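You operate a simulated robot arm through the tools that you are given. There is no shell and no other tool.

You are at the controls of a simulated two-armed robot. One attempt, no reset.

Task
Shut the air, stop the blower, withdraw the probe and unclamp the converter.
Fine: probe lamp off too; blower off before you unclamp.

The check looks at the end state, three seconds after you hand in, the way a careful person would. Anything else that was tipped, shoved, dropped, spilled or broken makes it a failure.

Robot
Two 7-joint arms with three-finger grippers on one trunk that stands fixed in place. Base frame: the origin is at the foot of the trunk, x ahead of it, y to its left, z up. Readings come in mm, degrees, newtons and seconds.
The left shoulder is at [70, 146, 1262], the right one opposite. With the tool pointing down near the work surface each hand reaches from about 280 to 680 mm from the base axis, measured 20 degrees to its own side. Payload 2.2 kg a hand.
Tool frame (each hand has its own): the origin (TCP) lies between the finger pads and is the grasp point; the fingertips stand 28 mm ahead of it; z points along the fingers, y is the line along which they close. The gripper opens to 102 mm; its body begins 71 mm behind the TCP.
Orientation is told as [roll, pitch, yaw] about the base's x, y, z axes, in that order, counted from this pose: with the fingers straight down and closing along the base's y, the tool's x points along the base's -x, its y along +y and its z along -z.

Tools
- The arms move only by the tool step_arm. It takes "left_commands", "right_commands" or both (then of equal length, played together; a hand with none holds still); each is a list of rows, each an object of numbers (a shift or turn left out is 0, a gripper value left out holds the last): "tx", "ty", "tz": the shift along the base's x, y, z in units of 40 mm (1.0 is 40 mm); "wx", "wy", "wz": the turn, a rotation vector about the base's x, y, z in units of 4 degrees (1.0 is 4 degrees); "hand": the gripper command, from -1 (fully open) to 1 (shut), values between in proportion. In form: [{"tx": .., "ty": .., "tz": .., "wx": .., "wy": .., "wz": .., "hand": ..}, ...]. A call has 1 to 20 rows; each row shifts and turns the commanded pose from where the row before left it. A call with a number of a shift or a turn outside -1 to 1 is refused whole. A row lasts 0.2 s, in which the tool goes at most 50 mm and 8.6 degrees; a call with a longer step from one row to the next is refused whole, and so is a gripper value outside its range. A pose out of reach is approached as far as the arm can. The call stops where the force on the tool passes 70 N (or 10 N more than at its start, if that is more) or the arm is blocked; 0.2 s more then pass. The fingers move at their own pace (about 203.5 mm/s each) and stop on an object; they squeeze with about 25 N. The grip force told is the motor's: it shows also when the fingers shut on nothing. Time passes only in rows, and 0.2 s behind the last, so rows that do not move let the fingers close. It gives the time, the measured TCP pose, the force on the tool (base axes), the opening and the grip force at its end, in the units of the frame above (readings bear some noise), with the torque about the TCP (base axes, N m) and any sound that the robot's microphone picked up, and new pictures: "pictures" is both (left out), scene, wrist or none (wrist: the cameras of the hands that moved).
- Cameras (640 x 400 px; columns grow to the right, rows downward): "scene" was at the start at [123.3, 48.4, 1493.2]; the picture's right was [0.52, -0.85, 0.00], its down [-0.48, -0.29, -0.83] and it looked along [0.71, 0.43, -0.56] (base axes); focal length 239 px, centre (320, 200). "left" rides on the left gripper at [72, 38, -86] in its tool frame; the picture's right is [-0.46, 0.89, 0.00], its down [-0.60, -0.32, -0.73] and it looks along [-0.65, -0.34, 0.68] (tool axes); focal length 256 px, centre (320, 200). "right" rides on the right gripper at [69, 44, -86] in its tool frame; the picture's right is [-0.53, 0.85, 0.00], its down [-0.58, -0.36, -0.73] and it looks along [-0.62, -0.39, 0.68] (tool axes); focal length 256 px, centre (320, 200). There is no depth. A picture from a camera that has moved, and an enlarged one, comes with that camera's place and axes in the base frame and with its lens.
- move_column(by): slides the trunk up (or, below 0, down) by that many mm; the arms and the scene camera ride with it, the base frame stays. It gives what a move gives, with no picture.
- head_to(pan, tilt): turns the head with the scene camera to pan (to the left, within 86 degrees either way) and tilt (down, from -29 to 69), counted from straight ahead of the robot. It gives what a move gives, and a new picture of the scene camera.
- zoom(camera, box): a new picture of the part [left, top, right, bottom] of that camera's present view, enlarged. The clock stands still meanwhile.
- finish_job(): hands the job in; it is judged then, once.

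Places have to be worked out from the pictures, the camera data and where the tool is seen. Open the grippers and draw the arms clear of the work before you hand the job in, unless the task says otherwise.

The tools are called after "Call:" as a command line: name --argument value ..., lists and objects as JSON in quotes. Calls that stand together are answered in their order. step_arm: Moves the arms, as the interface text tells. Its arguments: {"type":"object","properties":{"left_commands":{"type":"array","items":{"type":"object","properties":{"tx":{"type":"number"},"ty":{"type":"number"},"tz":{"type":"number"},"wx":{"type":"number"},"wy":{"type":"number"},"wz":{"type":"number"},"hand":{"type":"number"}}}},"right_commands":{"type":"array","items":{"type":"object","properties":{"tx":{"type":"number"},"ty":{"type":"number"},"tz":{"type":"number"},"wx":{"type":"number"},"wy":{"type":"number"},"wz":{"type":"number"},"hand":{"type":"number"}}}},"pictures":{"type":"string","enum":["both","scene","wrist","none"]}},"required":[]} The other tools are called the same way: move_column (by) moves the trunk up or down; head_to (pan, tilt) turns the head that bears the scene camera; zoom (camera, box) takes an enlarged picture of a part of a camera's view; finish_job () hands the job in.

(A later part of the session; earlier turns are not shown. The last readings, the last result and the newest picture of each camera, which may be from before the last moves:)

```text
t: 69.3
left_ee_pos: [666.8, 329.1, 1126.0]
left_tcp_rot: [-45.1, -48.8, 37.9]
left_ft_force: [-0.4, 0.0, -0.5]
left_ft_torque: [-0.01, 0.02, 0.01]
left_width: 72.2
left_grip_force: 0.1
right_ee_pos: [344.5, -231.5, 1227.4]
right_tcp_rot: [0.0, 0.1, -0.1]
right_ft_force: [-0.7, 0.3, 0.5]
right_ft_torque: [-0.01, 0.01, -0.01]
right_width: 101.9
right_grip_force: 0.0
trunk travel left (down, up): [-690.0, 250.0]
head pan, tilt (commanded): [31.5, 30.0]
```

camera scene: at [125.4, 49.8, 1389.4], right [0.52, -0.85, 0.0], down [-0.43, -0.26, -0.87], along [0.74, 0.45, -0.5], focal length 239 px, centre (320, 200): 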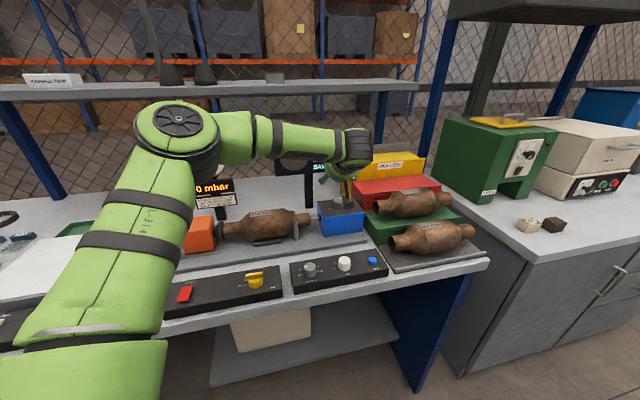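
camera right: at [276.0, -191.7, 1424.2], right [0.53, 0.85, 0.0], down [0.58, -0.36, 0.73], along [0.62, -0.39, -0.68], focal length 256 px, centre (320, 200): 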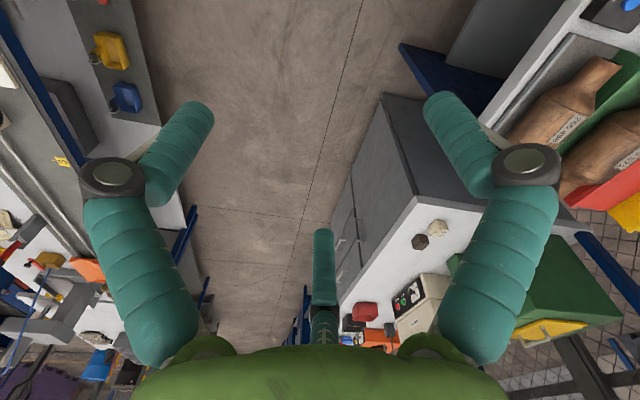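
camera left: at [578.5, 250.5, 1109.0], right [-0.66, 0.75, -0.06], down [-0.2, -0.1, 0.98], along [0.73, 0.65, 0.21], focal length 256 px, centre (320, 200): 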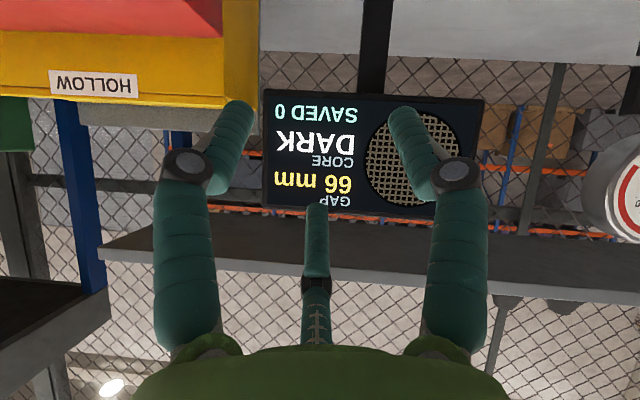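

Orientation is now azimuth −15°, tilt 62°. I move over the knob at z≈1070 and look.

Call:
step_arm --left_commands '[{"tx": 0.42, "ty": 0.06, "tz": -0.4}, {"tx": 0.41, "ty": 0.06, "tz": -0.5}, {"tz": -0.5}, {"hand": -0.42}]' --pictures "both"

Call:
zoom --camera "scene" --box '[290, 160, 390, 240]'

Call:
zoom --camera "left" --box '[220, 0, 420, 160]'

```text
t: 70.3
left_ee_pos: [699.8, 332.8, 1069.7]
left_tcp_rot: [-45.0, -48.8, 37.9]
left_ft_force: [-0.5, -0.2, 1.0]
left_ft_torque: [0.02, 0.01, 0.01]
left_width: 72.5
left_grip_force: 0.2
right_ee_pos: [344.6, -232.6, 1229.3]
right_tcp_rot: [-0.1, 0.0, 0.0]
right_ft_force: [0.2, 0.2, 0.9]
right_ft_torque: [-0.01, 0.0, 0.0]
right_width: 102.0
right_grip_force: 0.1
trunk travel left (down, up): [-690.0, 250.0]
head pan, tilt (commanded): [31.5, 30.0]
camera scene: at [125.0, 49.2, 1389.4], right [0.52, -0.85, 0.0], down [-0.43, -0.26, -0.87], along [0.74, 0.45, -0.5], focal length 239 px, centre (320, 200)
camera left: at [587.1, 357.1, 1038.3], right [0.23, 0.97, -0.06], down [-0.31, 0.13, 0.94], along [0.92, -0.2, 0.33], focal length 256 px, centre (320, 200)
```

scene: 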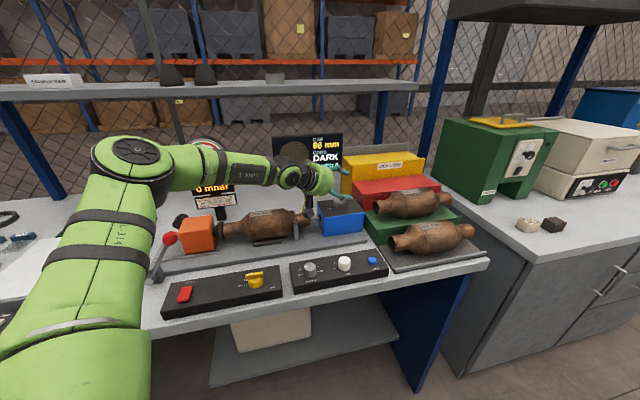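
left: 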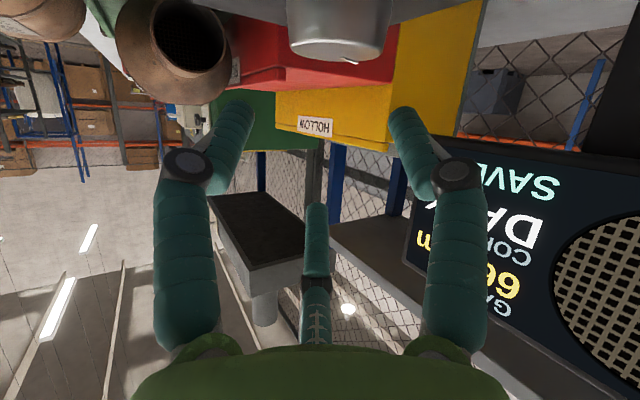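

```text
5.00 times, centred on (340, 200) of scene
camera zoom: at [125.0, 49.2, 1389.4], right [0.52, -0.85, 0.0], down [-0.43, -0.26, -0.87], along [0.74, 0.45, -0.5], focal length 1195 px, centre (220, 200)
```

zoom: 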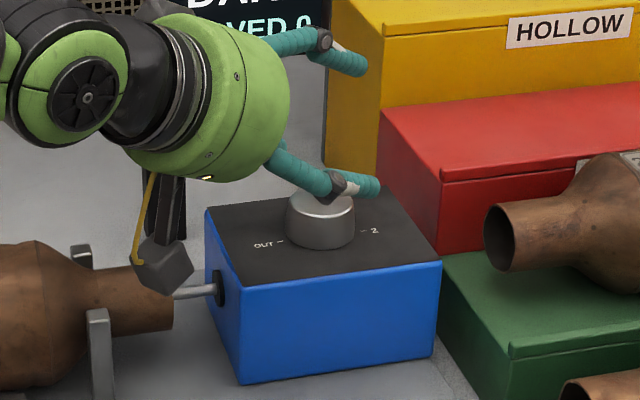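

```text
2.50 times, centred on (320, 80) of left
camera zoom: at [587.1, 357.1, 1038.3], right [0.23, 0.97, -0.06], down [-0.31, 0.13, 0.94], along [0.92, -0.2, 0.33], focal length 640 px, centre (320, 500)
```

zoom: 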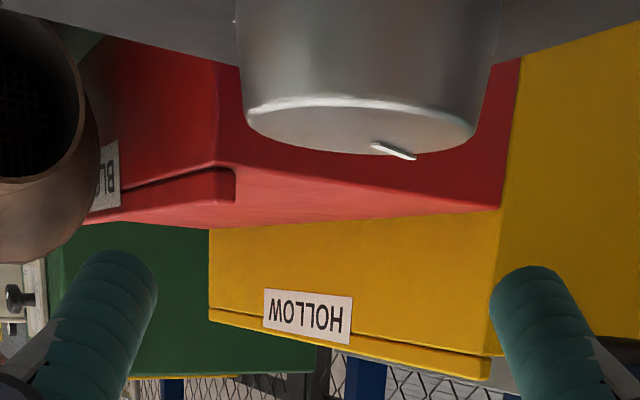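

The knob appears a few mm to the right of the finger centre line. I shift 3 mm that way (+y) and descend to z≈1036, then check centring.

Call:
step_arm --left_commands '[{"tx": 0.015, "ty": 0.075, "tz": -0.3}, {"tz": -0.3}, {"tz": -0.24}, {"hand": -0.42}]' --pictures "wrist"

Call:
zoom --camera "left" --box '[220, 0, 420, 160]'

Call:
zoom --camera "scene" --box '[290, 160, 390, 240]'

```text
t: 71.3
left_ee_pos: [700.4, 335.9, 1035.9]
left_tcp_rot: [-45.0, -48.9, 37.9]
left_ft_force: [-1.7, 0.0, 0.1]
left_ft_torque: [-0.01, 0.0, 0.02]
left_width: 72.2
left_grip_force: 0.0
right_ee_pos: [344.1, -230.3, 1229.0]
right_tcp_rot: [0.0, 0.0, 0.0]
right_ft_force: [-0.8, -0.1, 1.2]
right_ft_torque: [0.01, -0.03, 0.01]
right_width: 102.1
right_grip_force: 0.1
trunk travel left (down, up): [-690.0, 250.0]
head pan, tilt (commanded): [31.5, 30.0]
camera left: at [587.8, 360.5, 1004.9], right [0.23, 0.97, -0.06], down [-0.31, 0.13, 0.94], along [0.92, -0.2, 0.33], focal length 256 px, centre (320, 200)
```

left: 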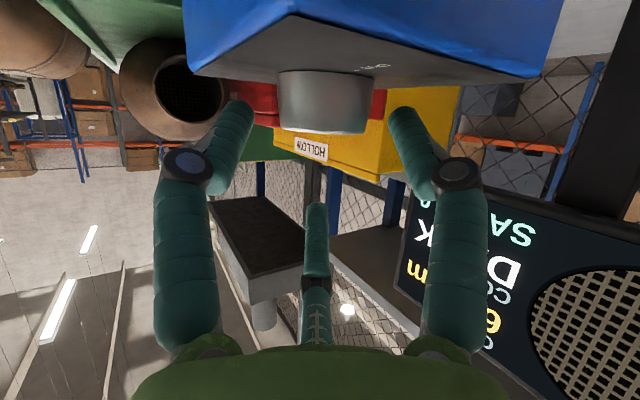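

```text
2.50 times, centred on (320, 80) of left
camera zoom: at [587.8, 360.5, 1004.9], right [0.23, 0.97, -0.06], down [-0.31, 0.13, 0.94], along [0.92, -0.2, 0.33], focal length 640 px, centre (320, 500)
```

zoom: 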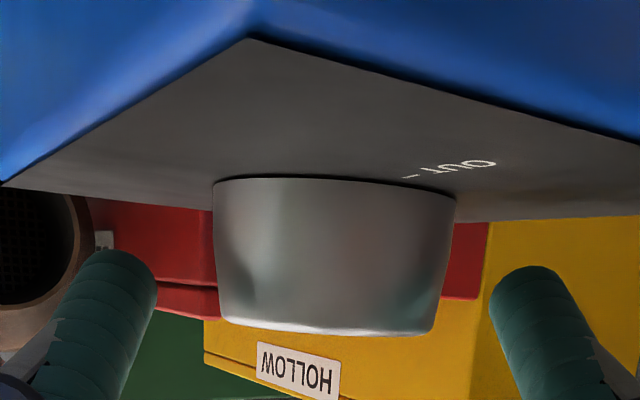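

```text
5.00 times, centred on (340, 200) of scene
camera zoom: at [124.9, 49.4, 1389.5], right [0.52, -0.85, 0.0], down [-0.43, -0.26, -0.87], along [0.74, 0.45, -0.5], focal length 1195 px, centre (220, 200)
```

zoom: 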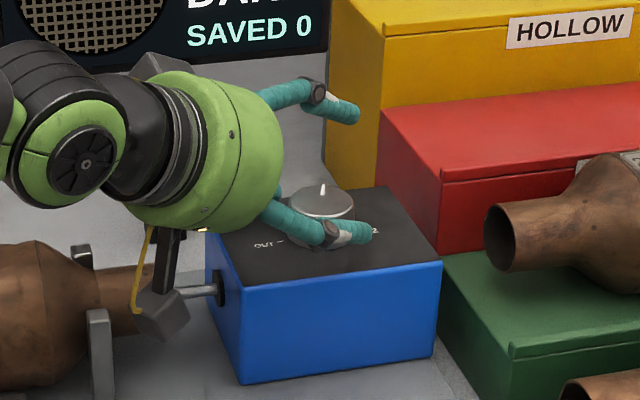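

Well centred. I lower another 6 mm, pinch, and then turn in a first 24° part-stroke.

Call:
step_arm --left_commands '[{"ty": 0.02, "tz": -0.16, "hand": -0.42}, {"hand": -0.1}, {"hand": 0.3}, {"hand": 0.3}, {"hand": 0.3}]' --pictures "wrist"

Call:
zoom --camera "left" --box '[220, 0, 420, 160]'

```text
t: 72.5
left_ee_pos: [700.7, 337.0, 1030.8]
left_tcp_rot: [-44.9, -48.8, 37.9]
left_ft_force: [0.0, -0.7, 0.3]
left_ft_torque: [-0.09, -0.35, -0.02]
left_width: 49.4
left_grip_force: 44.8
right_ee_pos: [343.7, -231.2, 1228.2]
right_tcp_rot: [0.0, -0.1, 0.0]
right_ft_force: [0.0, 0.4, -0.1]
right_ft_torque: [0.01, -0.01, -0.01]
right_width: 101.8
right_grip_force: 0.0
trunk travel left (down, up): [-690.0, 250.0]
head pan, tilt (commanded): [31.5, 30.0]
camera left: at [588.4, 361.3, 999.2], right [0.23, 0.97, -0.06], down [-0.31, 0.13, 0.94], along [0.92, -0.2, 0.33], focal length 256 px, centre (320, 200)
```

left: 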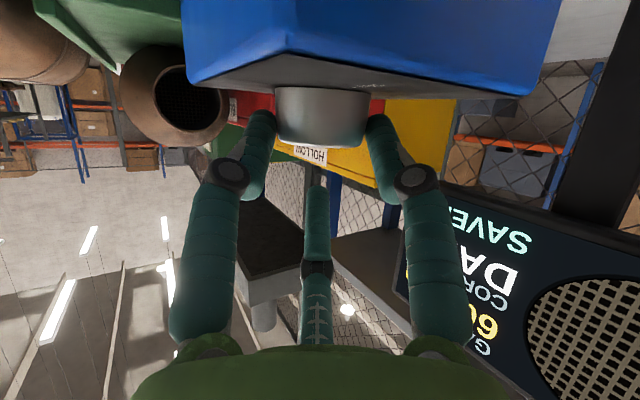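

```text
2.50 times, centred on (320, 80) of left
camera zoom: at [588.4, 361.3, 999.2], right [0.23, 0.97, -0.06], down [-0.31, 0.13, 0.94], along [0.92, -0.2, 0.33], focal length 640 px, centre (320, 500)
```

zoom: 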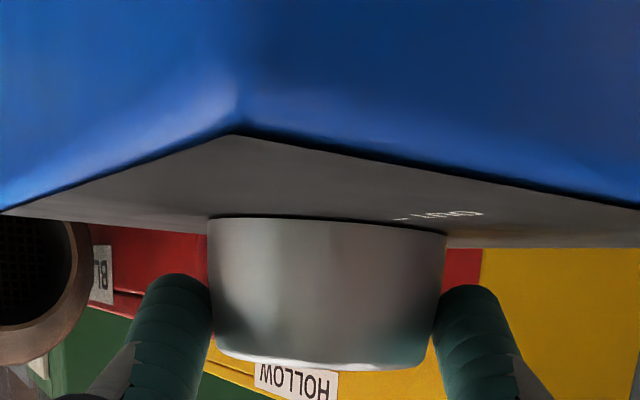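

Pinched again with no side load. I turn 32° counter-clockwise about the knob axis.

Call:
step_arm --left_commands '[{"tx": -0.004, "ty": -0.0187, "wz": 1, "hand": 0.3}, {"tx": -0.003, "ty": -0.019, "wz": 1}, {"tx": -0.002, "ty": -0.019, "wz": 1}, {"tx": 0, "ty": -0.019, "wz": 1}, {"tx": 0.001, "ty": -0.019, "wz": 1}, {"tx": 0.002, "ty": -0.019, "wz": 1}, {"tx": 0.004, "ty": -0.0188, "wz": 1}, {"tx": 0.005, "ty": -0.0185, "wz": 1}, {"hand": 0.3}]' --pictures "both"

Call:
zoom --camera "left" --box '[220, 0, 420, 160]'

Call:
zoom --camera "scene" --box '[290, 160, 390, 240]'

```text
t: 74.6
left_ee_pos: [661.0, 378.2, 1017.7]
left_tcp_rot: [-52.4, -48.3, 68.1]
left_ft_force: [-15.4, -16.6, 26.8]
left_ft_torque: [-1.62, -1.21, -1.25]
left_width: 40.9
left_grip_force: 3.5
left hand out of reach, approached as far as the arm can: row 1, 2, 5, 6, 7, 8
right_ee_pos: [338.6, -227.0, 1229.9]
right_tcp_rot: [-0.1, -0.3, 0.0]
right_ft_force: [-0.3, 1.2, 1.7]
right_ft_torque: [-0.15, 0.0, 0.0]
right_width: 102.2
right_grip_force: 0.1
trunk travel left (down, up): [-690.0, 250.0]
head pan, tilt (commanded): [31.5, 30.0]
stopped in row 9 (left hand): the force on the tool passed its limit at 72 N (the readings are from after the stop); the commanded pose is now the measured one
camera scene: at [118.0, 52.9, 1389.3], right [0.52, -0.85, 0.01], down [-0.42, -0.26, -0.87], along [0.74, 0.45, -0.5], focal length 239 px, centre (320, 200)
camera left: at [551.2, 352.6, 978.7], right [-0.19, 0.97, -0.12], down [-0.4, 0.03, 0.91], along [0.9, 0.22, 0.39], focal length 256 px, centre (320, 200)
```

scene: 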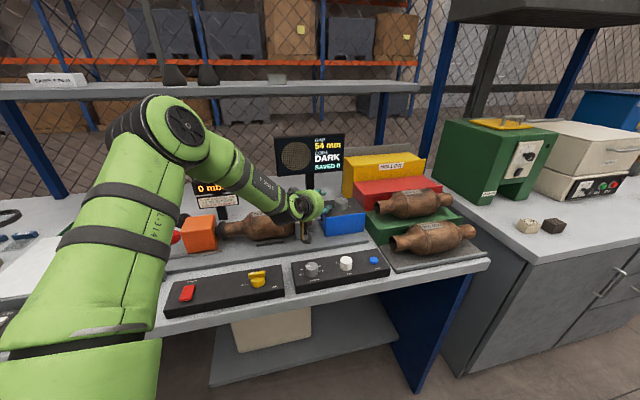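
left: 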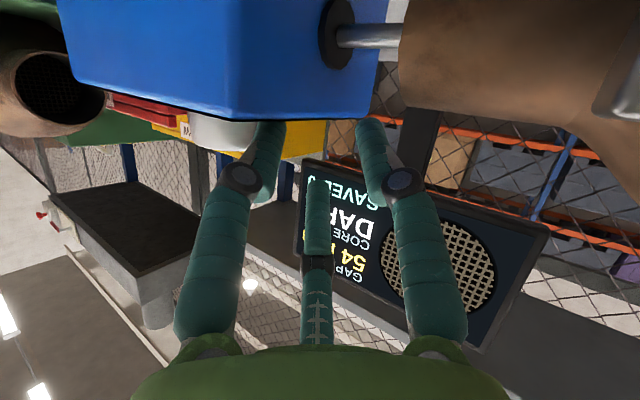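

```text
2.50 times, centred on (320, 80) of left
camera zoom: at [551.2, 352.6, 978.7], right [-0.19, 0.97, -0.12], down [-0.4, 0.03, 0.91], along [0.9, 0.22, 0.39], focal length 640 px, centre (320, 500)
```

zoom: 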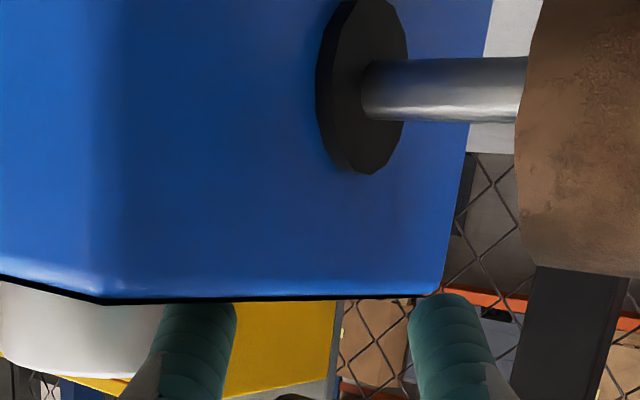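

```text
5.00 times, centred on (340, 200) of scene
camera zoom: at [118.0, 52.9, 1389.3], right [0.52, -0.85, 0.01], down [-0.42, -0.26, -0.87], along [0.74, 0.45, -0.5], focal length 1195 px, centre (220, 200)
```

zoom: 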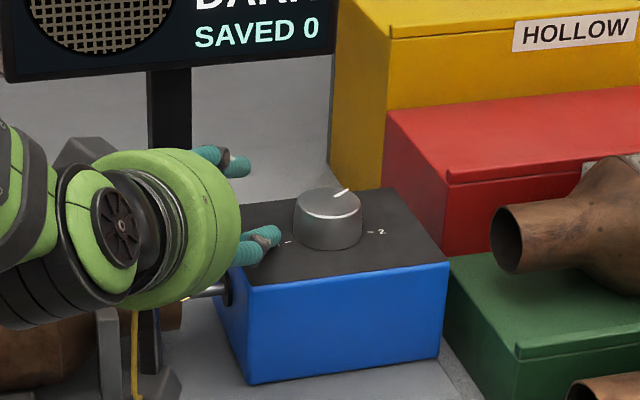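

The arm lost reach again and dragged the hand off the knob to the left (gap now 54). I lift gently straight up to free it, with no sideways motion.

Call:
step_arm --left_commands '[{"tz": 0.2}, {"tz": 0.3}, {"tz": 0.5}, {"tz": 0.5}]' --pictures "both"

Call:
zoom --camera "scene" --box '[220, 160, 380, 270]'

```text
t: 75.6
left_ee_pos: [660.1, 385.7, 1042.7]
left_tcp_rot: [-51.7, -47.6, 67.2]
left_ft_force: [-0.1, 0.4, 0.1]
left_ft_torque: [-0.05, 0.0, 0.0]
left_width: 36.0
left_grip_force: 0.1
left hand out of reach, approached as far as the arm can: row 2, 3, 4
right_ee_pos: [344.5, -230.9, 1229.3]
right_tcp_rot: [-0.1, 0.2, 0.0]
right_ft_force: [1.1, 0.0, 0.9]
right_ft_torque: [-0.06, -0.01, 0.02]
right_width: 102.0
right_grip_force: 0.0
trunk travel left (down, up): [-690.0, 250.0]
head pan, tilt (commanded): [31.5, 30.0]
camera scene: at [125.8, 50.3, 1389.3], right [0.52, -0.85, 0.0], down [-0.43, -0.26, -0.87], along [0.74, 0.45, -0.5], focal length 239 px, centre (320, 200)
camera left: at [549.0, 360.8, 1005.7], right [-0.19, 0.97, -0.12], down [-0.39, 0.04, 0.92], along [0.9, 0.22, 0.37], focal length 256 px, centre (320, 200)
```

scene: 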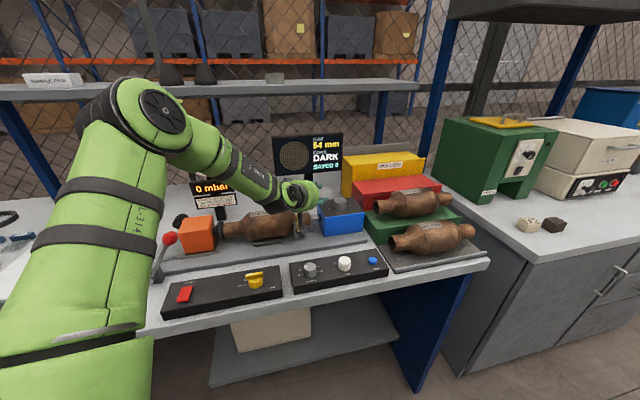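
left: 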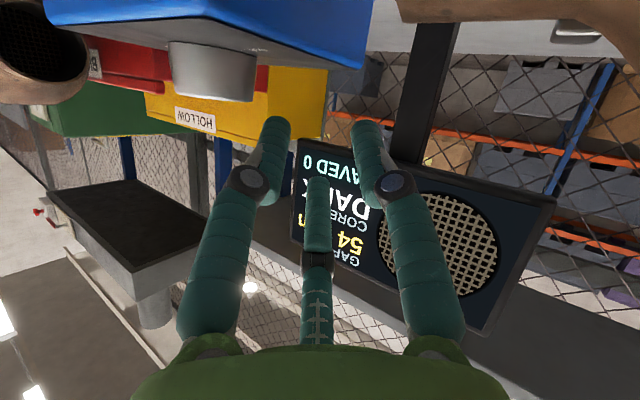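

```text
3.64 times, centred on (300, 215) of scene
camera zoom: at [125.8, 50.3, 1389.3], right [0.52, -0.85, 0.0], down [-0.43, -0.26, -0.87], along [0.74, 0.45, -0.5], focal length 869 px, centre (393, 146)
```

zoom: 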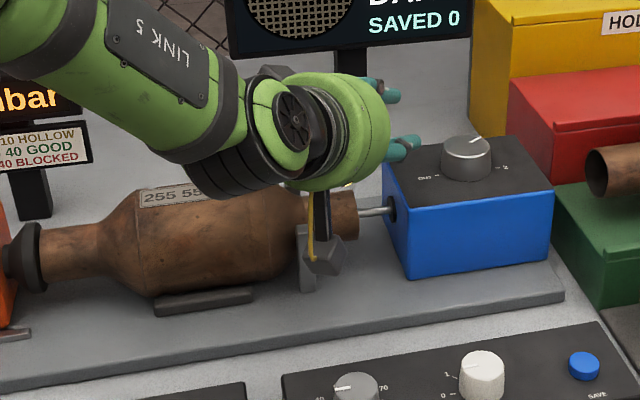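

The hand is free. The limit seems to be the wrist flexing past straight (elbow high, forearm steep), so the trunk should be lower. First I untilt to about 33° while rising and drawing back.

Call:
step_arm --left_commands '[{"wx": -0.13, "wy": 0.98, "tz": 0.2, "hand": -0.42}, {"wx": -0.13, "wy": 0.98, "tz": 0.4}, {"wx": -0.13, "wy": 0.98, "tz": 0.6}, {"wx": -0.13, "wy": 0.98, "tz": 0.8, "tx": -0.2, "ty": -0.1}, {"wx": -0.13, "wy": 0.98, "tz": 0.8, "tx": -0.4, "ty": -0.2}, {"wx": -0.13, "wy": 0.98, "tz": 0.8, "tx": -0.4, "ty": -0.2}, {"wx": -0.13, "wy": 0.98, "tz": 0.8, "tx": -0.4, "ty": -0.2}, {"wx": -0.13, "wy": 0.98, "tz": 0.8, "tx": -0.4, "ty": -0.2}]' --pictures "both"

```text
t: 77.4
left_ee_pos: [659.4, 383.8, 1044.4]
left_tcp_rot: [-51.8, -47.8, 67.4]
left_ft_force: [-0.7, -0.5, 0.2]
left_ft_torque: [0.03, -0.01, -0.02]
left_width: 72.3
left_grip_force: 0.1
left hand out of reach, approached as far as the arm can: row 1, 2, 3, 4, 5, 6, 7, 8
right_ee_pos: [341.9, -231.8, 1228.9]
right_tcp_rot: [0.0, 0.0, 0.0]
right_ft_force: [-0.1, 0.1, -0.4]
right_ft_torque: [-0.05, -0.01, -0.03]
right_width: 102.0
right_grip_force: 0.0
trunk travel left (down, up): [-690.0, 250.0]
head pan, tilt (commanded): [31.5, 30.0]
camera scene: at [124.9, 49.4, 1389.4], right [0.52, -0.85, 0.0], down [-0.43, -0.26, -0.87], along [0.74, 0.45, -0.5], focal length 239 px, centre (320, 200)
camera left: at [548.8, 360.0, 1006.8], right [-0.19, 0.97, -0.12], down [-0.39, 0.04, 0.92], along [0.9, 0.22, 0.38], focal length 256 px, centre (320, 200)
```

scene: 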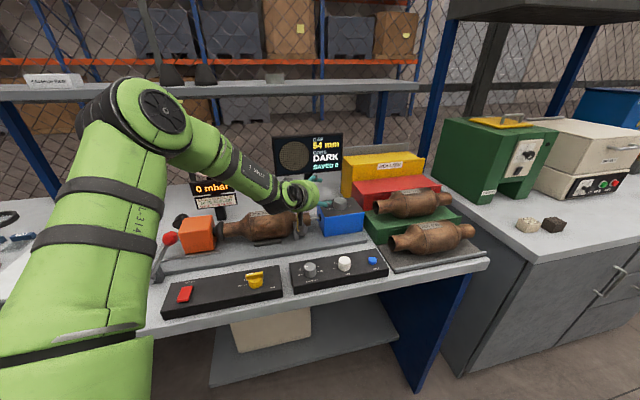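
left: 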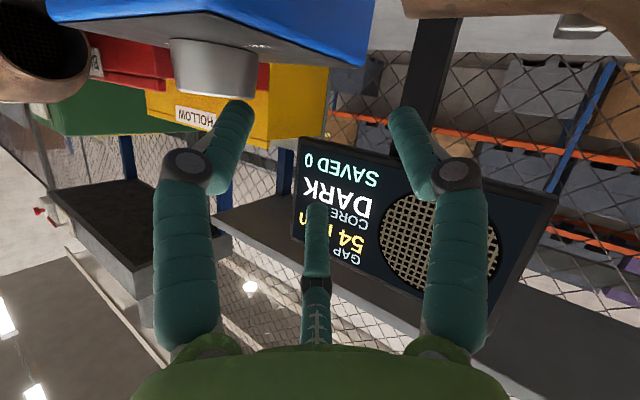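

The arm seems wedged at a joint limit; combined moves are refused. I try a simple small retreat toward the robot along −x only.

Call:
step_arm --left_commands '[{"tx": -0.3}]' --pictures "none"

Call:
step_arm --left_commands '[{"wz": -0.5}]' --pictures "none"

Call:
step_arm --left_commands '[{"ty": -0.3}]' --pictures "none"

```text
t: 77.8
left_ee_pos: [646.2, 385.2, 1046.1]
left_tcp_rot: [-51.8, -47.7, 67.3]
left_ft_force: [0.6, -0.1, 1.2]
left_ft_torque: [-0.02, 0.0, -0.04]
left_width: 72.4
left_grip_force: 0.0
right_ee_pos: [342.6, -231.0, 1229.0]
right_tcp_rot: [0.0, 0.1, -0.1]
right_ft_force: [0.2, 0.0, -0.4]
right_ft_torque: [0.01, -0.04, 0.02]
right_width: 102.2
right_grip_force: 0.1
trunk travel left (down, up): [-690.0, 250.0]
head pan, tilt (commanded): [31.5, 30.0]
```

```text
t: 78.2
left_ee_pos: [646.8, 385.0, 1045.9]
left_tcp_rot: [-51.9, -47.8, 65.3]
left_ft_force: [-0.2, 0.7, -0.7]
left_ft_torque: [-0.02, -0.01, -0.04]
left_width: 72.4
left_grip_force: 0.0
right_ee_pos: [343.8, -231.5, 1227.9]
right_tcp_rot: [-0.1, 0.0, 0.0]
right_ft_force: [-0.8, 0.0, 0.1]
right_ft_torque: [0.03, -0.01, 0.01]
right_width: 102.2
right_grip_force: 0.1
trunk travel left (down, up): [-690.0, 250.0]
head pan, tilt (commanded): [31.5, 30.0]
```

```text
t: 78.6
left_ee_pos: [646.5, 370.6, 1045.1]
left_tcp_rot: [-51.9, -47.8, 65.2]
left_ft_force: [0.9, 0.2, -0.8]
left_ft_torque: [0.03, -0.02, 0.0]
left_width: 72.4
left_grip_force: 0.1
right_ee_pos: [343.9, -232.0, 1229.0]
right_tcp_rot: [0.1, 0.0, 0.0]
right_ft_force: [0.8, -1.2, 0.3]
right_ft_torque: [0.03, -0.01, -0.01]
right_width: 101.9
right_grip_force: 0.0
trunk travel left (down, up): [-690.0, 250.0]
head pan, tilt (commanded): [31.5, 30.0]
```

It moves again. I retreat a bit more, then rise and untilt in small rows.

Call:
step_arm --left_commands '[{"tx": -0.5, "ty": -0.2}, {"tx": -0.5, "ty": -0.2}, {"tz": 0.4}, {"tz": 0.4}, {"wx": -0.13, "wy": 0.98}, {"wx": -0.13, "wy": 0.98}, {"wx": -0.13, "wy": 0.98}, {"wx": -0.13, "wy": 0.98, "tz": 0.4}, {"wx": -0.13, "wy": 0.98, "tz": 0.6}, {"wx": -0.13, "wy": 0.98, "tz": 0.6}]' --pictures "scene"

```text
t: 80.8
left_ee_pos: [601.9, 362.5, 1055.6]
left_tcp_rot: [-49.1, -43.4, 64.3]
left_ft_force: [-0.4, 0.8, -0.3]
left_ft_torque: [0.04, 0.0, -0.01]
left_width: 72.5
left_grip_force: 0.0
left hand out of reach, approached as far as the arm can: row 4, 5, 6, 7, 8, 9, 10
right_ee_pos: [344.2, -231.3, 1228.3]
right_tcp_rot: [0.0, 0.0, 0.0]
right_ft_force: [0.0, 0.7, 0.0]
right_ft_torque: [0.0, -0.01, 0.04]
right_width: 102.0
right_grip_force: 0.0
trunk travel left (down, up): [-690.0, 250.0]
head pan, tilt (commanded): [31.5, 30.0]
camera scene: at [125.0, 49.3, 1389.4], right [0.52, -0.85, 0.0], down [-0.43, -0.26, -0.87], along [0.74, 0.45, -0.5], focal length 239 px, centre (320, 200)
```

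scene: 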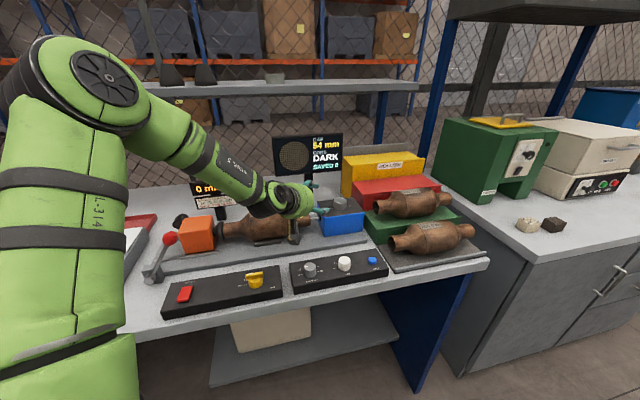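

The elbow has drifted very high and blocks rising. I raise the trunk 180 mm to lift the hand clear of everything, then reconfigure the arm in free space.

Call:
move_column --by 180

Call:
step_arm --left_commands '[{"tx": -0.5, "tz": -0.3}, {"tx": -0.5, "tz": -0.3}, {"tx": -0.5, "tz": -0.3}, {"tx": -0.5, "tz": -0.3}, {"wx": -0.13, "wy": 0.98}, {"wx": -0.13, "wy": 0.98}, {"wx": -0.13, "wy": 0.98}, {"wx": -0.13, "wy": 0.98}]' --pictures "scene"

```text
t: 82.8
left_ee_pos: [602.3, 362.6, 1234.8]
left_tcp_rot: [-49.1, -43.4, 64.2]
left_ft_force: [-0.5, -0.4, -0.7]
left_ft_torque: [-0.01, 0.03, 0.02]
left_width: 72.2
left_grip_force: 0.0
right_ee_pos: [343.9, -232.0, 1408.4]
right_tcp_rot: [0.0, 0.0, 0.0]
right_ft_force: [0.5, -0.7, 0.0]
right_ft_torque: [0.01, -0.03, 0.01]
right_width: 102.0
right_grip_force: 0.1
trunk travel left (down, up): [-870.0, 70.0]
head pan, tilt (commanded): [31.5, 30.0]
```

```text
t: 84.6
left_ee_pos: [514.9, 371.6, 1172.6]
left_tcp_rot: [-34.0, -33.5, 54.4]
left_ft_force: [-0.3, 0.1, -0.7]
left_ft_torque: [0.02, 0.0, 0.02]
left_width: 72.2
left_grip_force: 0.1
left hand out of reach, approached as far as the arm can: row 8
right_ee_pos: [344.4, -231.5, 1408.1]
right_tcp_rot: [0.0, 0.0, 0.0]
right_ft_force: [-0.1, 0.3, -0.7]
right_ft_torque: [-0.04, 0.02, 0.02]
right_width: 101.9
right_grip_force: 0.1
trunk travel left (down, up): [-870.0, 70.0]
head pan, tilt (commanded): [31.5, 30.0]
camera scene: at [125.1, 49.9, 1569.4], right [0.52, -0.85, 0.0], down [-0.43, -0.26, -0.87], along [0.74, 0.45, -0.5], focal length 239 px, centre (320, 200)
```

scene: 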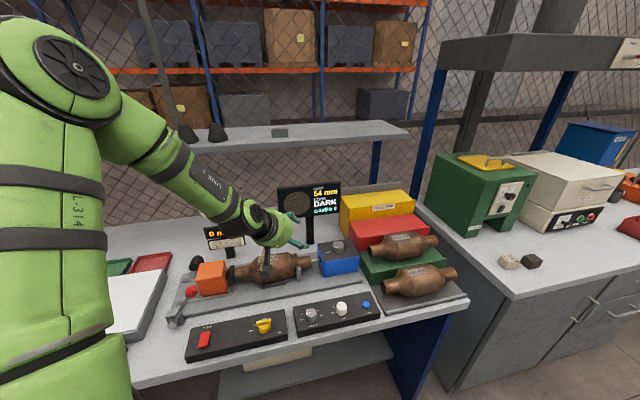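

It's coming free. I keep drawing the hand back and down relative to the shoulder and continue to untilt.

Call:
step_arm --left_commands '[{"tx": -0.5, "ty": -0.1, "tz": -0.3}, {"tx": -0.5, "ty": -0.1, "tz": -0.3}, {"tx": -0.5, "ty": -0.1}, {"wx": -0.13, "wy": 0.98}, {"wx": -0.13, "wy": 0.98}, {"wx": -0.13, "wy": 0.98}, {"wx": -0.13, "wy": 0.98}, {"wx": -0.13, "wy": 0.98}, {"wx": -0.13, "wy": 0.98}, {"wx": -0.13, "wy": 0.98}]' --pictures "scene"

```text
t: 86.8
left_ee_pos: [400.1, 363.3, 1056.5]
left_tcp_rot: [-16.9, -15.9, 46.9]
left_ft_force: [0.2, 0.4, -0.2]
left_ft_torque: [0.0, -0.01, -0.02]
left_width: 72.3
left_grip_force: 0.0
left hand out of reach, approached as far as the arm can: row 5, 6, 7, 8, 9, 10
right_ee_pos: [342.8, -231.8, 1408.4]
right_tcp_rot: [0.1, 0.1, 0.1]
right_ft_force: [-0.7, 0.8, 0.5]
right_ft_torque: [0.0, -0.03, 0.01]
right_width: 102.0
right_grip_force: 0.1
trunk travel left (down, up): [-870.0, 70.0]
head pan, tilt (commanded): [31.5, 30.0]
camera scene: at [124.5, 49.2, 1569.5], right [0.52, -0.85, 0.0], down [-0.43, -0.26, -0.87], along [0.74, 0.45, -0.5], focal length 239 px, centre (320, 200)
```

scene: 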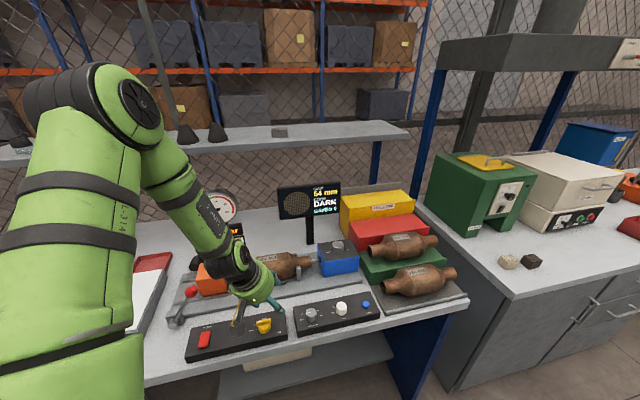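

The tilt is down to ~23° and the hand is over the air panel at a safe height. I raise it toward the starting posture and finish untilting so the elbow can come back down.

Call:
step_arm --left_commands '[{"tz": 0.8, "tx": -0.2}, {"tz": 0.8, "tx": -0.2}, {"tz": 0.8, "tx": -0.2}, {"tz": 0.8, "tx": -0.2}, {"tz": 0.8, "tx": -0.2}, {"tz": 0.8, "tx": -0.2}]' --pictures "scene"

```text
t: 88.2
left_ee_pos: [374.4, 365.4, 1082.2]
left_tcp_rot: [-17.6, -15.8, 47.0]
left_ft_force: [-0.3, -0.2, -0.3]
left_ft_torque: [0.02, 0.02, -0.01]
left_width: 72.6
left_grip_force: 0.0
left hand out of reach, approached as far as the arm can: row 1, 2, 3, 4, 5, 6
right_ee_pos: [344.8, -231.0, 1408.2]
right_tcp_rot: [0.0, 0.0, 0.0]
right_ft_force: [0.1, -0.2, 0.4]
right_ft_torque: [0.0, 0.0, 0.02]
right_width: 101.9
right_grip_force: 0.0
trunk travel left (down, up): [-870.0, 70.0]
head pan, tilt (commanded): [31.5, 30.0]
camera scene: at [125.2, 49.4, 1569.4], right [0.52, -0.85, 0.0], down [-0.43, -0.26, -0.87], along [0.74, 0.45, -0.5], focal length 239 px, centre (320, 200)
```

scene: 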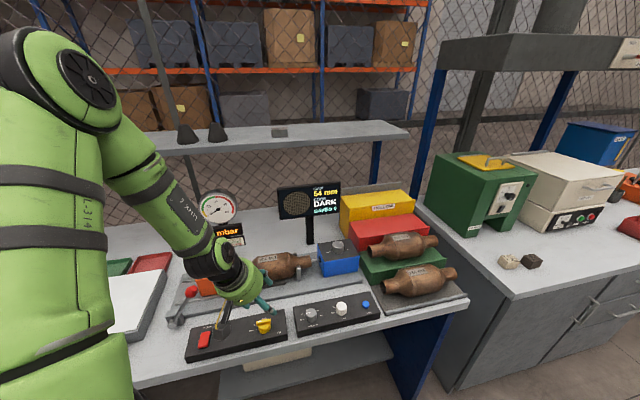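

The forearm and hand look straight in line (wrist singularity). I test small pure rotations to find the direction in which the wrist can bend.

Call:
step_arm --left_commands '[{"wx": 1}, {"wx": 1}]' --pictures "none"

Call:
step_arm --left_commands '[{"wy": 1}, {"wy": 1}]' --pictures "none"

Call:
step_arm --left_commands '[{"wz": -1}, {"wz": -1}]' --pictures "none"

Call:
step_arm --left_commands '[{"tz": -0.3}, {"tx": 0.3}]' --pictures "none"

```text
t: 88.8
left_ee_pos: [360.1, 364.2, 1059.4]
left_tcp_rot: [-15.5, -18.7, 46.4]
left_ft_force: [-0.5, -0.2, -0.1]
left_ft_torque: [0.0, 0.0, -0.03]
left_width: 72.5
left_grip_force: 0.0
left hand out of reach, approached as far as the arm can: row 1, 2
right_ee_pos: [343.3, -232.3, 1408.3]
right_tcp_rot: [0.0, 0.0, 0.0]
right_ft_force: [0.8, 0.7, -0.2]
right_ft_torque: [0.02, 0.02, 0.01]
right_width: 102.0
right_grip_force: 0.1
trunk travel left (down, up): [-870.0, 70.0]
head pan, tilt (commanded): [31.5, 30.0]
```

```text
t: 89.4
left_ee_pos: [336.7, 372.1, 1027.8]
left_tcp_rot: [-10.4, -12.8, 44.9]
left_ft_force: [0.7, 0.1, 0.7]
left_ft_torque: [0.02, 0.03, 0.01]
left_width: 72.5
left_grip_force: 0.0
left hand out of reach, approached as far as the arm can: row 1, 2
right_ee_pos: [344.3, -231.6, 1408.1]
right_tcp_rot: [0.0, 0.1, 0.0]
right_ft_force: [0.6, 0.7, 0.6]
right_ft_torque: [-0.01, 0.0, 0.01]
right_width: 102.0
right_grip_force: 0.0
trunk travel left (down, up): [-870.0, 70.0]
head pan, tilt (commanded): [31.5, 30.0]
```

```text
t: 90.0
left_ee_pos: [337.1, 372.2, 1027.4]
left_tcp_rot: [-10.4, -12.4, 39.7]
left_ft_force: [0.0, -0.1, -0.5]
left_ft_torque: [-0.01, 0.01, 0.01]
left_width: 72.6
left_grip_force: 0.0
left hand out of reach, approached as far as the arm can: row 1
right_ee_pos: [344.4, -231.4, 1408.3]
right_tcp_rot: [0.1, 0.0, 0.0]
right_ft_force: [-0.3, -0.3, 0.1]
right_ft_torque: [-0.02, 0.01, 0.02]
right_width: 102.0
right_grip_force: 0.0
trunk travel left (down, up): [-870.0, 70.0]
head pan, tilt (commanded): [31.5, 30.0]
```

```text
t: 90.6
left_ee_pos: [349.7, 371.3, 1013.9]
left_tcp_rot: [-10.3, -12.4, 39.9]
left_ft_force: [-0.5, -0.7, 0.7]
left_ft_torque: [-0.02, 0.02, -0.01]
left_width: 72.5
left_grip_force: 0.0
right_ee_pos: [345.1, -230.8, 1408.4]
right_tcp_rot: [0.0, 0.1, 0.0]
right_ft_force: [0.1, 0.5, 0.0]
right_ft_torque: [0.01, 0.02, 0.04]
right_width: 102.4
right_grip_force: 0.1
trunk travel left (down, up): [-870.0, 70.0]
head pan, tilt (commanded): [31.5, 30.0]
```

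Moving down and forward works freely; up and back is refused. I look at the arm's posture from the scene camera before choosing the way out.

Call:
head_to --pan 45 --tilt 25

Call:
zoom --camera "left" --box '[0, 0, 640, 400]'

Call:
zoom --camera "right" --box '[0, 0, 640, 400]'

```text
t: 91.3
left_ee_pos: [349.7, 371.6, 1015.0]
left_tcp_rot: [-10.3, -12.5, 39.9]
left_ft_force: [0.7, 0.2, 0.5]
left_ft_torque: [0.0, 0.01, 0.0]
left_width: 72.3
left_grip_force: 0.0
right_ee_pos: [342.8, -231.3, 1408.6]
right_tcp_rot: [-0.2, 0.0, 0.0]
right_ft_force: [-0.1, -0.2, 0.5]
right_ft_torque: [-0.03, -0.01, 0.05]
right_width: 101.9
right_grip_force: 0.1
trunk travel left (down, up): [-870.0, 70.0]
head pan, tilt (commanded): [45.0, 25.0]
camera scene: at [112.9, 67.1, 1577.4], right [0.71, -0.71, 0.0], down [-0.3, -0.3, -0.91], along [0.64, 0.64, -0.42], focal length 239 px, centre (320, 200)
```

scene: 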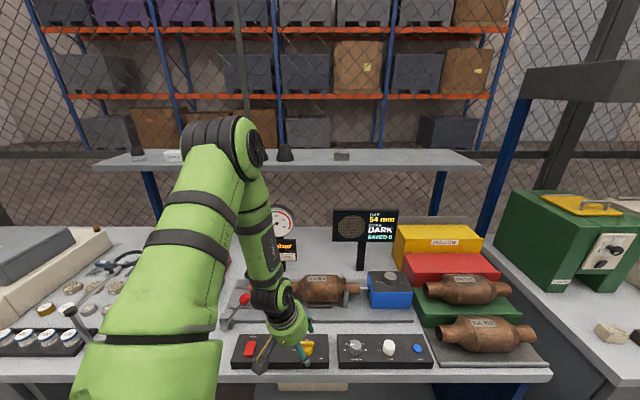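

```text
1.00 times, centred on (320, 200) of left (not enlarged: the box is as wide or as high as the picture)
camera zoom: at [247.9, 355.8, 1076.2], right [-0.18, 0.98, -0.05], down [0.44, 0.13, 0.89], along [0.88, 0.14, -0.46], focal length 256 px, centre (320, 200)
```

zoom: 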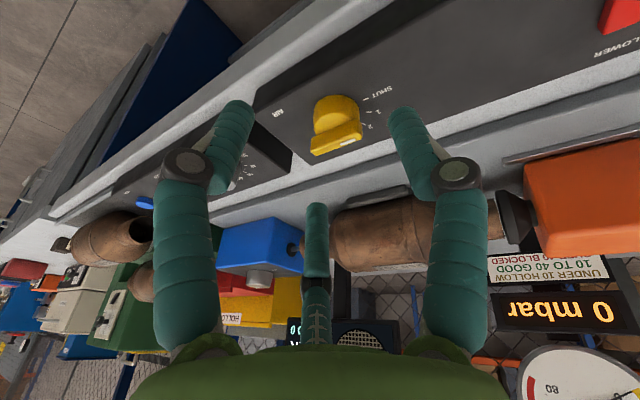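

```text
1.00 times, centred on (320, 200) of right (not enlarged: the box is as wide or as high as the picture)
camera zoom: at [275.9, -190.2, 1494.5], right [0.53, 0.84, 0.0], down [0.58, -0.37, 0.73], along [0.62, -0.39, -0.68], focal length 256 px, centre (320, 200)
```

zoom: 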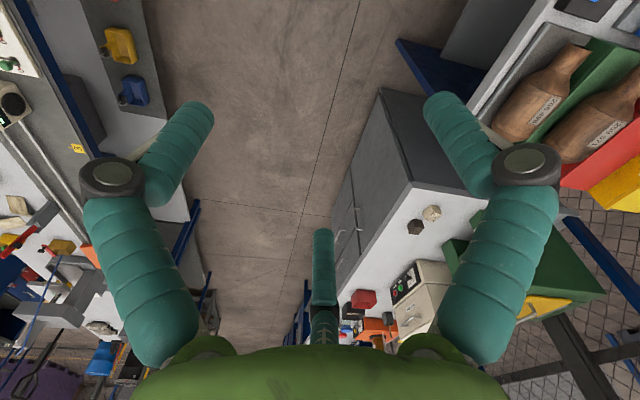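

The forearm is steep with the wrist almost straight, so I need to extend outward to level the forearm. I move outward along the front of the bench at this height, then up.

Call:
step_arm --left_commands '[{"tx": 0.6, "ty": -0.2, "tz": 0.1}, {"tx": 0.6, "ty": -0.2, "tz": 0.1}, {"tx": 0.6, "ty": -0.3, "tz": 0.2}, {"tx": 0.6, "ty": -0.3, "tz": 0.2}, {"tx": 0.5, "ty": -0.3, "tz": 0.3}, {"tx": 0.5, "ty": -0.3, "tz": 0.4}]' --pictures "scene"

```text
t: 92.7
left_ee_pos: [383.0, 369.8, 1005.7]
left_tcp_rot: [-10.8, -12.3, 39.9]
left_ft_force: [-0.7, 0.0, -0.5]
left_ft_torque: [0.0, -0.02, 0.02]
left_width: 72.4
left_grip_force: 0.0
left hand out of reach, approached as far as the arm can: row 1, 2, 3, 4, 5, 6
right_ee_pos: [342.9, -232.4, 1409.0]
right_tcp_rot: [0.0, 0.0, 0.0]
right_ft_force: [-0.5, -0.1, 0.0]
right_ft_torque: [-0.02, -0.02, -0.02]
right_width: 102.1
right_grip_force: 0.0
trunk travel left (down, up): [-870.0, 70.0]
head pan, tilt (commanded): [45.0, 25.0]
camera scene: at [112.7, 67.2, 1577.4], right [0.71, -0.71, 0.0], down [-0.3, -0.3, -0.91], along [0.64, 0.64, -0.42], focal length 239 px, centre (320, 200)
```

scene: 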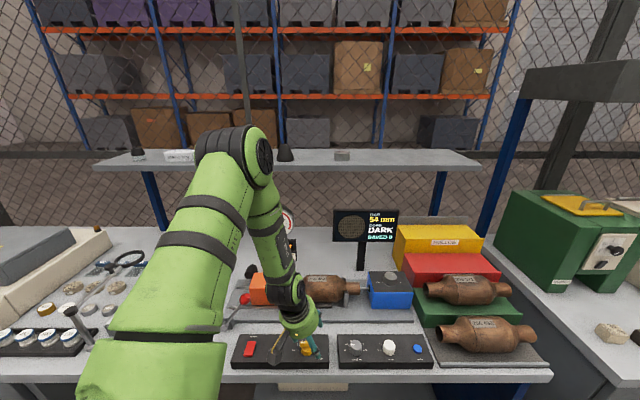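

The wrist has gone through straight to the wrong bend side. I bend it back by rotating the hand inward about the wrist centre (rotation plus matching inward TCP shift).

Call:
step_arm --left_commands '[{"wx": -0.469, "wy": 0.883, "tx": -0.23, "ty": -0.12}, {"wx": -0.469, "wy": 0.883, "tx": -0.23, "ty": -0.12}, {"wx": -0.469, "wy": 0.883, "tx": -0.23, "ty": -0.12}]' --pictures "none"

Call:
step_arm --left_commands '[{"wx": -0.469, "wy": 0.883, "tx": -0.23, "ty": -0.12}, {"wx": -0.469, "wy": 0.883, "tx": -0.23, "ty": -0.12}, {"wx": -0.469, "wy": 0.883, "tx": -0.23, "ty": -0.12}]' --pictures "scene"

```text
t: 93.5
left_ee_pos: [355.4, 355.4, 1000.2]
left_tcp_rot: [-9.0, -2.2, 39.7]
left_ft_force: [0.8, 0.4, 0.3]
left_ft_torque: [-0.05, 0.0, 0.0]
left_width: 72.5
left_grip_force: 0.1
left hand out of reach, approached as far as the arm can: row 2, 3
right_ee_pos: [344.2, -231.9, 1407.3]
right_tcp_rot: [0.1, 0.0, 0.0]
right_ft_force: [0.8, -0.4, 0.0]
right_ft_torque: [-0.01, 0.01, -0.01]
right_width: 101.7
right_grip_force: 0.1
trunk travel left (down, up): [-870.0, 70.0]
head pan, tilt (commanded): [45.0, 25.0]
```

```text
t: 94.3
left_ee_pos: [326.6, 340.4, 998.8]
left_tcp_rot: [-5.5, 11.0, 39.8]
left_ft_force: [0.4, -0.5, -0.2]
left_ft_torque: [0.0, 0.02, 0.02]
left_width: 72.2
left_grip_force: 0.0
right_ee_pos: [343.6, -230.7, 1408.5]
right_tcp_rot: [0.0, 0.1, 0.0]
right_ft_force: [-0.1, -0.2, 0.2]
right_ft_torque: [0.0, 0.0, 0.04]
right_width: 101.9
right_grip_force: 0.2
trunk travel left (down, up): [-870.0, 70.0]
head pan, tilt (commanded): [45.0, 25.0]
camera scene: at [112.7, 67.8, 1577.4], right [0.71, -0.71, 0.0], down [-0.3, -0.3, -0.91], along [0.64, 0.64, -0.42], focal length 239 px, centre (320, 200)
```

scene: 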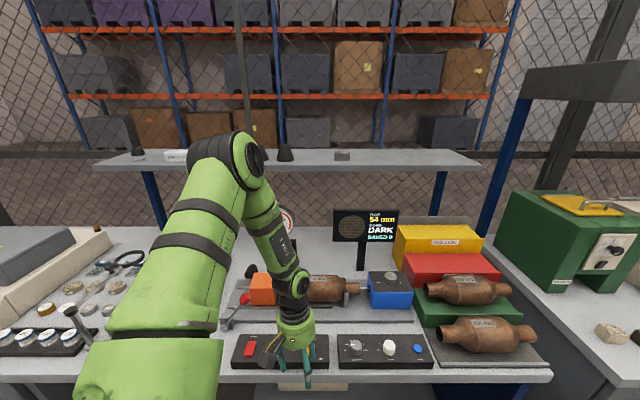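

The second half moved without any limit; the wrist is bent to the right side again. I now try to rise.

Call:
step_arm --left_commands '[{"tz": 0.5}, {"tz": 0.5}, {"tz": 0.5}, {"tz": 0.5}]' --pictures "none"

Call:
step_arm --left_commands '[{"tz": 0.8}, {"tz": 0.8}, {"tz": 0.8}, {"tz": 0.8}]' --pictures "scene"

```text
t: 95.3
left_ee_pos: [326.5, 340.2, 1078.6]
left_tcp_rot: [-5.4, 11.1, 39.7]
left_ft_force: [0.2, 0.0, 0.6]
left_ft_torque: [-0.01, 0.02, -0.02]
left_width: 72.6
left_grip_force: 0.1
right_ee_pos: [343.8, -232.3, 1408.1]
right_tcp_rot: [0.0, -0.1, 0.0]
right_ft_force: [0.1, -0.4, 0.1]
right_ft_torque: [0.0, -0.01, -0.02]
right_width: 101.9
right_grip_force: 0.1
trunk travel left (down, up): [-870.0, 70.0]
head pan, tilt (commanded): [45.0, 25.0]
```

```text
t: 96.3
left_ee_pos: [326.7, 340.8, 1207.7]
left_tcp_rot: [-5.3, 11.2, 39.9]
left_ft_force: [0.1, -0.1, 0.1]
left_ft_torque: [-0.02, 0.03, 0.02]
left_width: 72.6
left_grip_force: 0.0
right_ee_pos: [344.1, -231.2, 1408.3]
right_tcp_rot: [0.0, 0.0, 0.0]
right_ft_force: [-0.2, 0.6, 0.1]
right_ft_torque: [0.02, 0.0, 0.02]
right_width: 102.1
right_grip_force: 0.1
trunk travel left (down, up): [-870.0, 70.0]
head pan, tilt (commanded): [45.0, 25.0]
camera scene: at [112.5, 67.3, 1577.4], right [0.71, -0.71, 0.0], down [-0.3, -0.3, -0.91], along [0.64, 0.64, -0.42], focal length 239 px, centre (320, 200)
```

scene: 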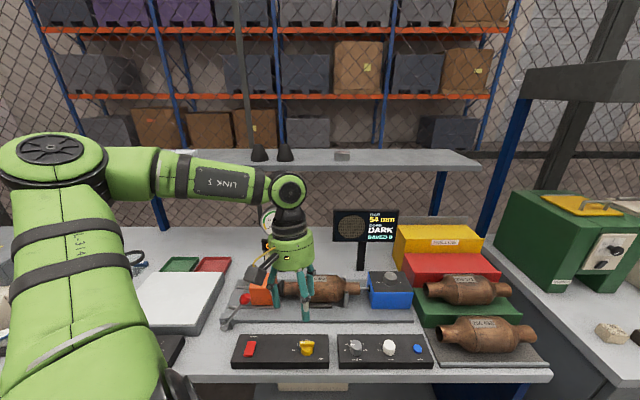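

Posture is restored (elbow out, forearm level). Next time I'll work with the trunk much lower so the forearm stays level and the wrist well bent. I level the hand, set its yaw, and raise it before lowering the trunk.

Call:
step_arm --left_commands '[{"wx": 0.94, "wy": -0.43, "tz": 0.6}, {"wx": 0.94, "wy": -0.43, "tz": 0.6}, {"wx": 0.94, "wy": -0.43, "tz": 0.6}, {"wz": -1, "tz": 0.6}, {"wz": -1, "tz": 0.6}, {"wz": -1, "tz": 0.6}, {"wz": -1, "tz": 0.6}, {"wz": -0.5, "tz": 0.6}]' --pictures "none"

```text
t: 98.1
left_ee_pos: [327.6, 340.0, 1399.4]
left_tcp_rot: [0.0, -0.2, 22.2]
left_ft_force: [0.9, -0.4, -0.4]
left_ft_torque: [0.01, 0.0, 0.02]
left_width: 72.4
left_grip_force: 0.0
right_ee_pos: [344.7, -232.1, 1408.1]
right_tcp_rot: [0.2, 0.0, 0.0]
right_ft_force: [0.9, -0.4, 0.2]
right_ft_torque: [0.01, -0.02, -0.02]
right_width: 102.0
right_grip_force: 0.1
trunk travel left (down, up): [-870.0, 70.0]
head pan, tilt (commanded): [45.0, 25.0]
```

Hand is level with finger B pointing at −8°. Before lowering the trunk further than before I glance at the right arm's surroundings.

Call:
head_to --pan -50 --tilt 35

```text
t: 99.8
left_ee_pos: [328.1, 339.7, 1399.5]
left_tcp_rot: [-0.1, -0.1, 22.3]
left_ft_force: [0.3, -0.4, 0.3]
left_ft_torque: [-0.01, 0.0, 0.01]
left_width: 72.5
left_grip_force: 0.1
right_ee_pos: [344.7, -232.0, 1408.9]
right_tcp_rot: [0.1, 0.0, 0.1]
right_ft_force: [0.1, -0.4, -0.4]
right_ft_torque: [-0.01, -0.01, 0.04]
right_width: 101.7
right_grip_force: 0.0
trunk travel left (down, up): [-870.0, 70.0]
head pan, tilt (commanded): [-50.0, 35.0]
camera scene: at [104.5, -65.3, 1561.7], right [-0.77, -0.64, 0.0], down [-0.37, 0.44, -0.82], along [0.53, -0.63, -0.57], focal length 239 px, centre (320, 200)
```

scene: 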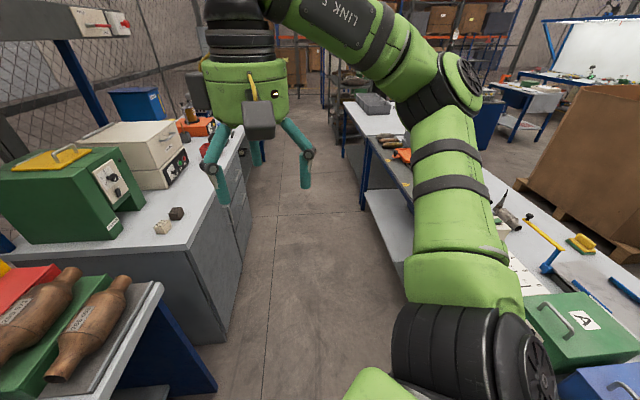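

The right arm has ample clearance (bench edge at y≈−600, elbow near −360 and high). I lower the trunk 310 mm and turn the head back.

Call:
move_column --by -310

Call:
head_to --pan 31.5 --tilt 24

```text
t: 102.9
left_ee_pos: [327.8, 340.8, 1090.6]
left_tcp_rot: [-0.1, -0.1, 22.3]
left_ft_force: [0.0, -0.6, 0.7]
left_ft_torque: [0.01, -0.01, 0.04]
left_width: 72.7
left_grip_force: 0.0
right_ee_pos: [345.0, -230.9, 1098.9]
right_tcp_rot: [-0.1, 0.0, 0.0]
right_ft_force: [0.0, 0.5, -0.2]
right_ft_torque: [-0.01, -0.01, 0.01]
right_width: 101.8
right_grip_force: 0.0
trunk travel left (down, up): [-560.0, 380.0]
head pan, tilt (commanded): [-50.0, 35.0]
```

```text
t: 104.5
left_ee_pos: [327.4, 340.7, 1090.4]
left_tcp_rot: [-0.2, -0.1, 22.3]
left_ft_force: [-0.8, 0.4, 0.0]
left_ft_torque: [0.01, -0.01, 0.01]
left_width: 72.4
left_grip_force: 0.2
right_ee_pos: [344.2, -230.5, 1098.7]
right_tcp_rot: [0.0, 0.0, 0.1]
right_ft_force: [0.7, 0.5, 0.3]
right_ft_torque: [0.01, -0.01, -0.03]
right_width: 102.2
right_grip_force: 0.2
trunk travel left (down, up): [-560.0, 380.0]
head pan, tilt (commanded): [31.5, 24.0]
camera scene: at [126.6, 50.3, 1269.0], right [0.52, -0.85, 0.0], down [-0.35, -0.21, -0.91], along [0.78, 0.48, -0.41], focal length 239 px, centre (320, 200)
```

scene: 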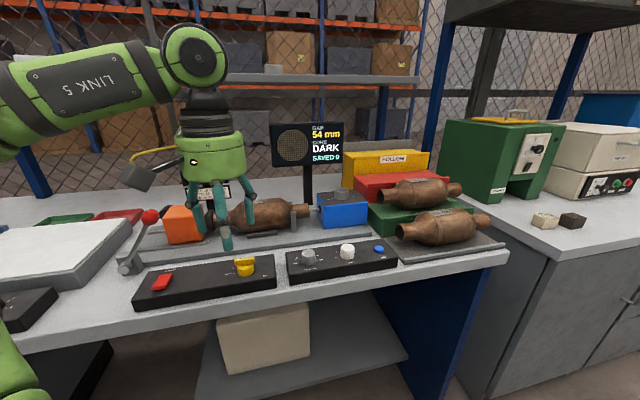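

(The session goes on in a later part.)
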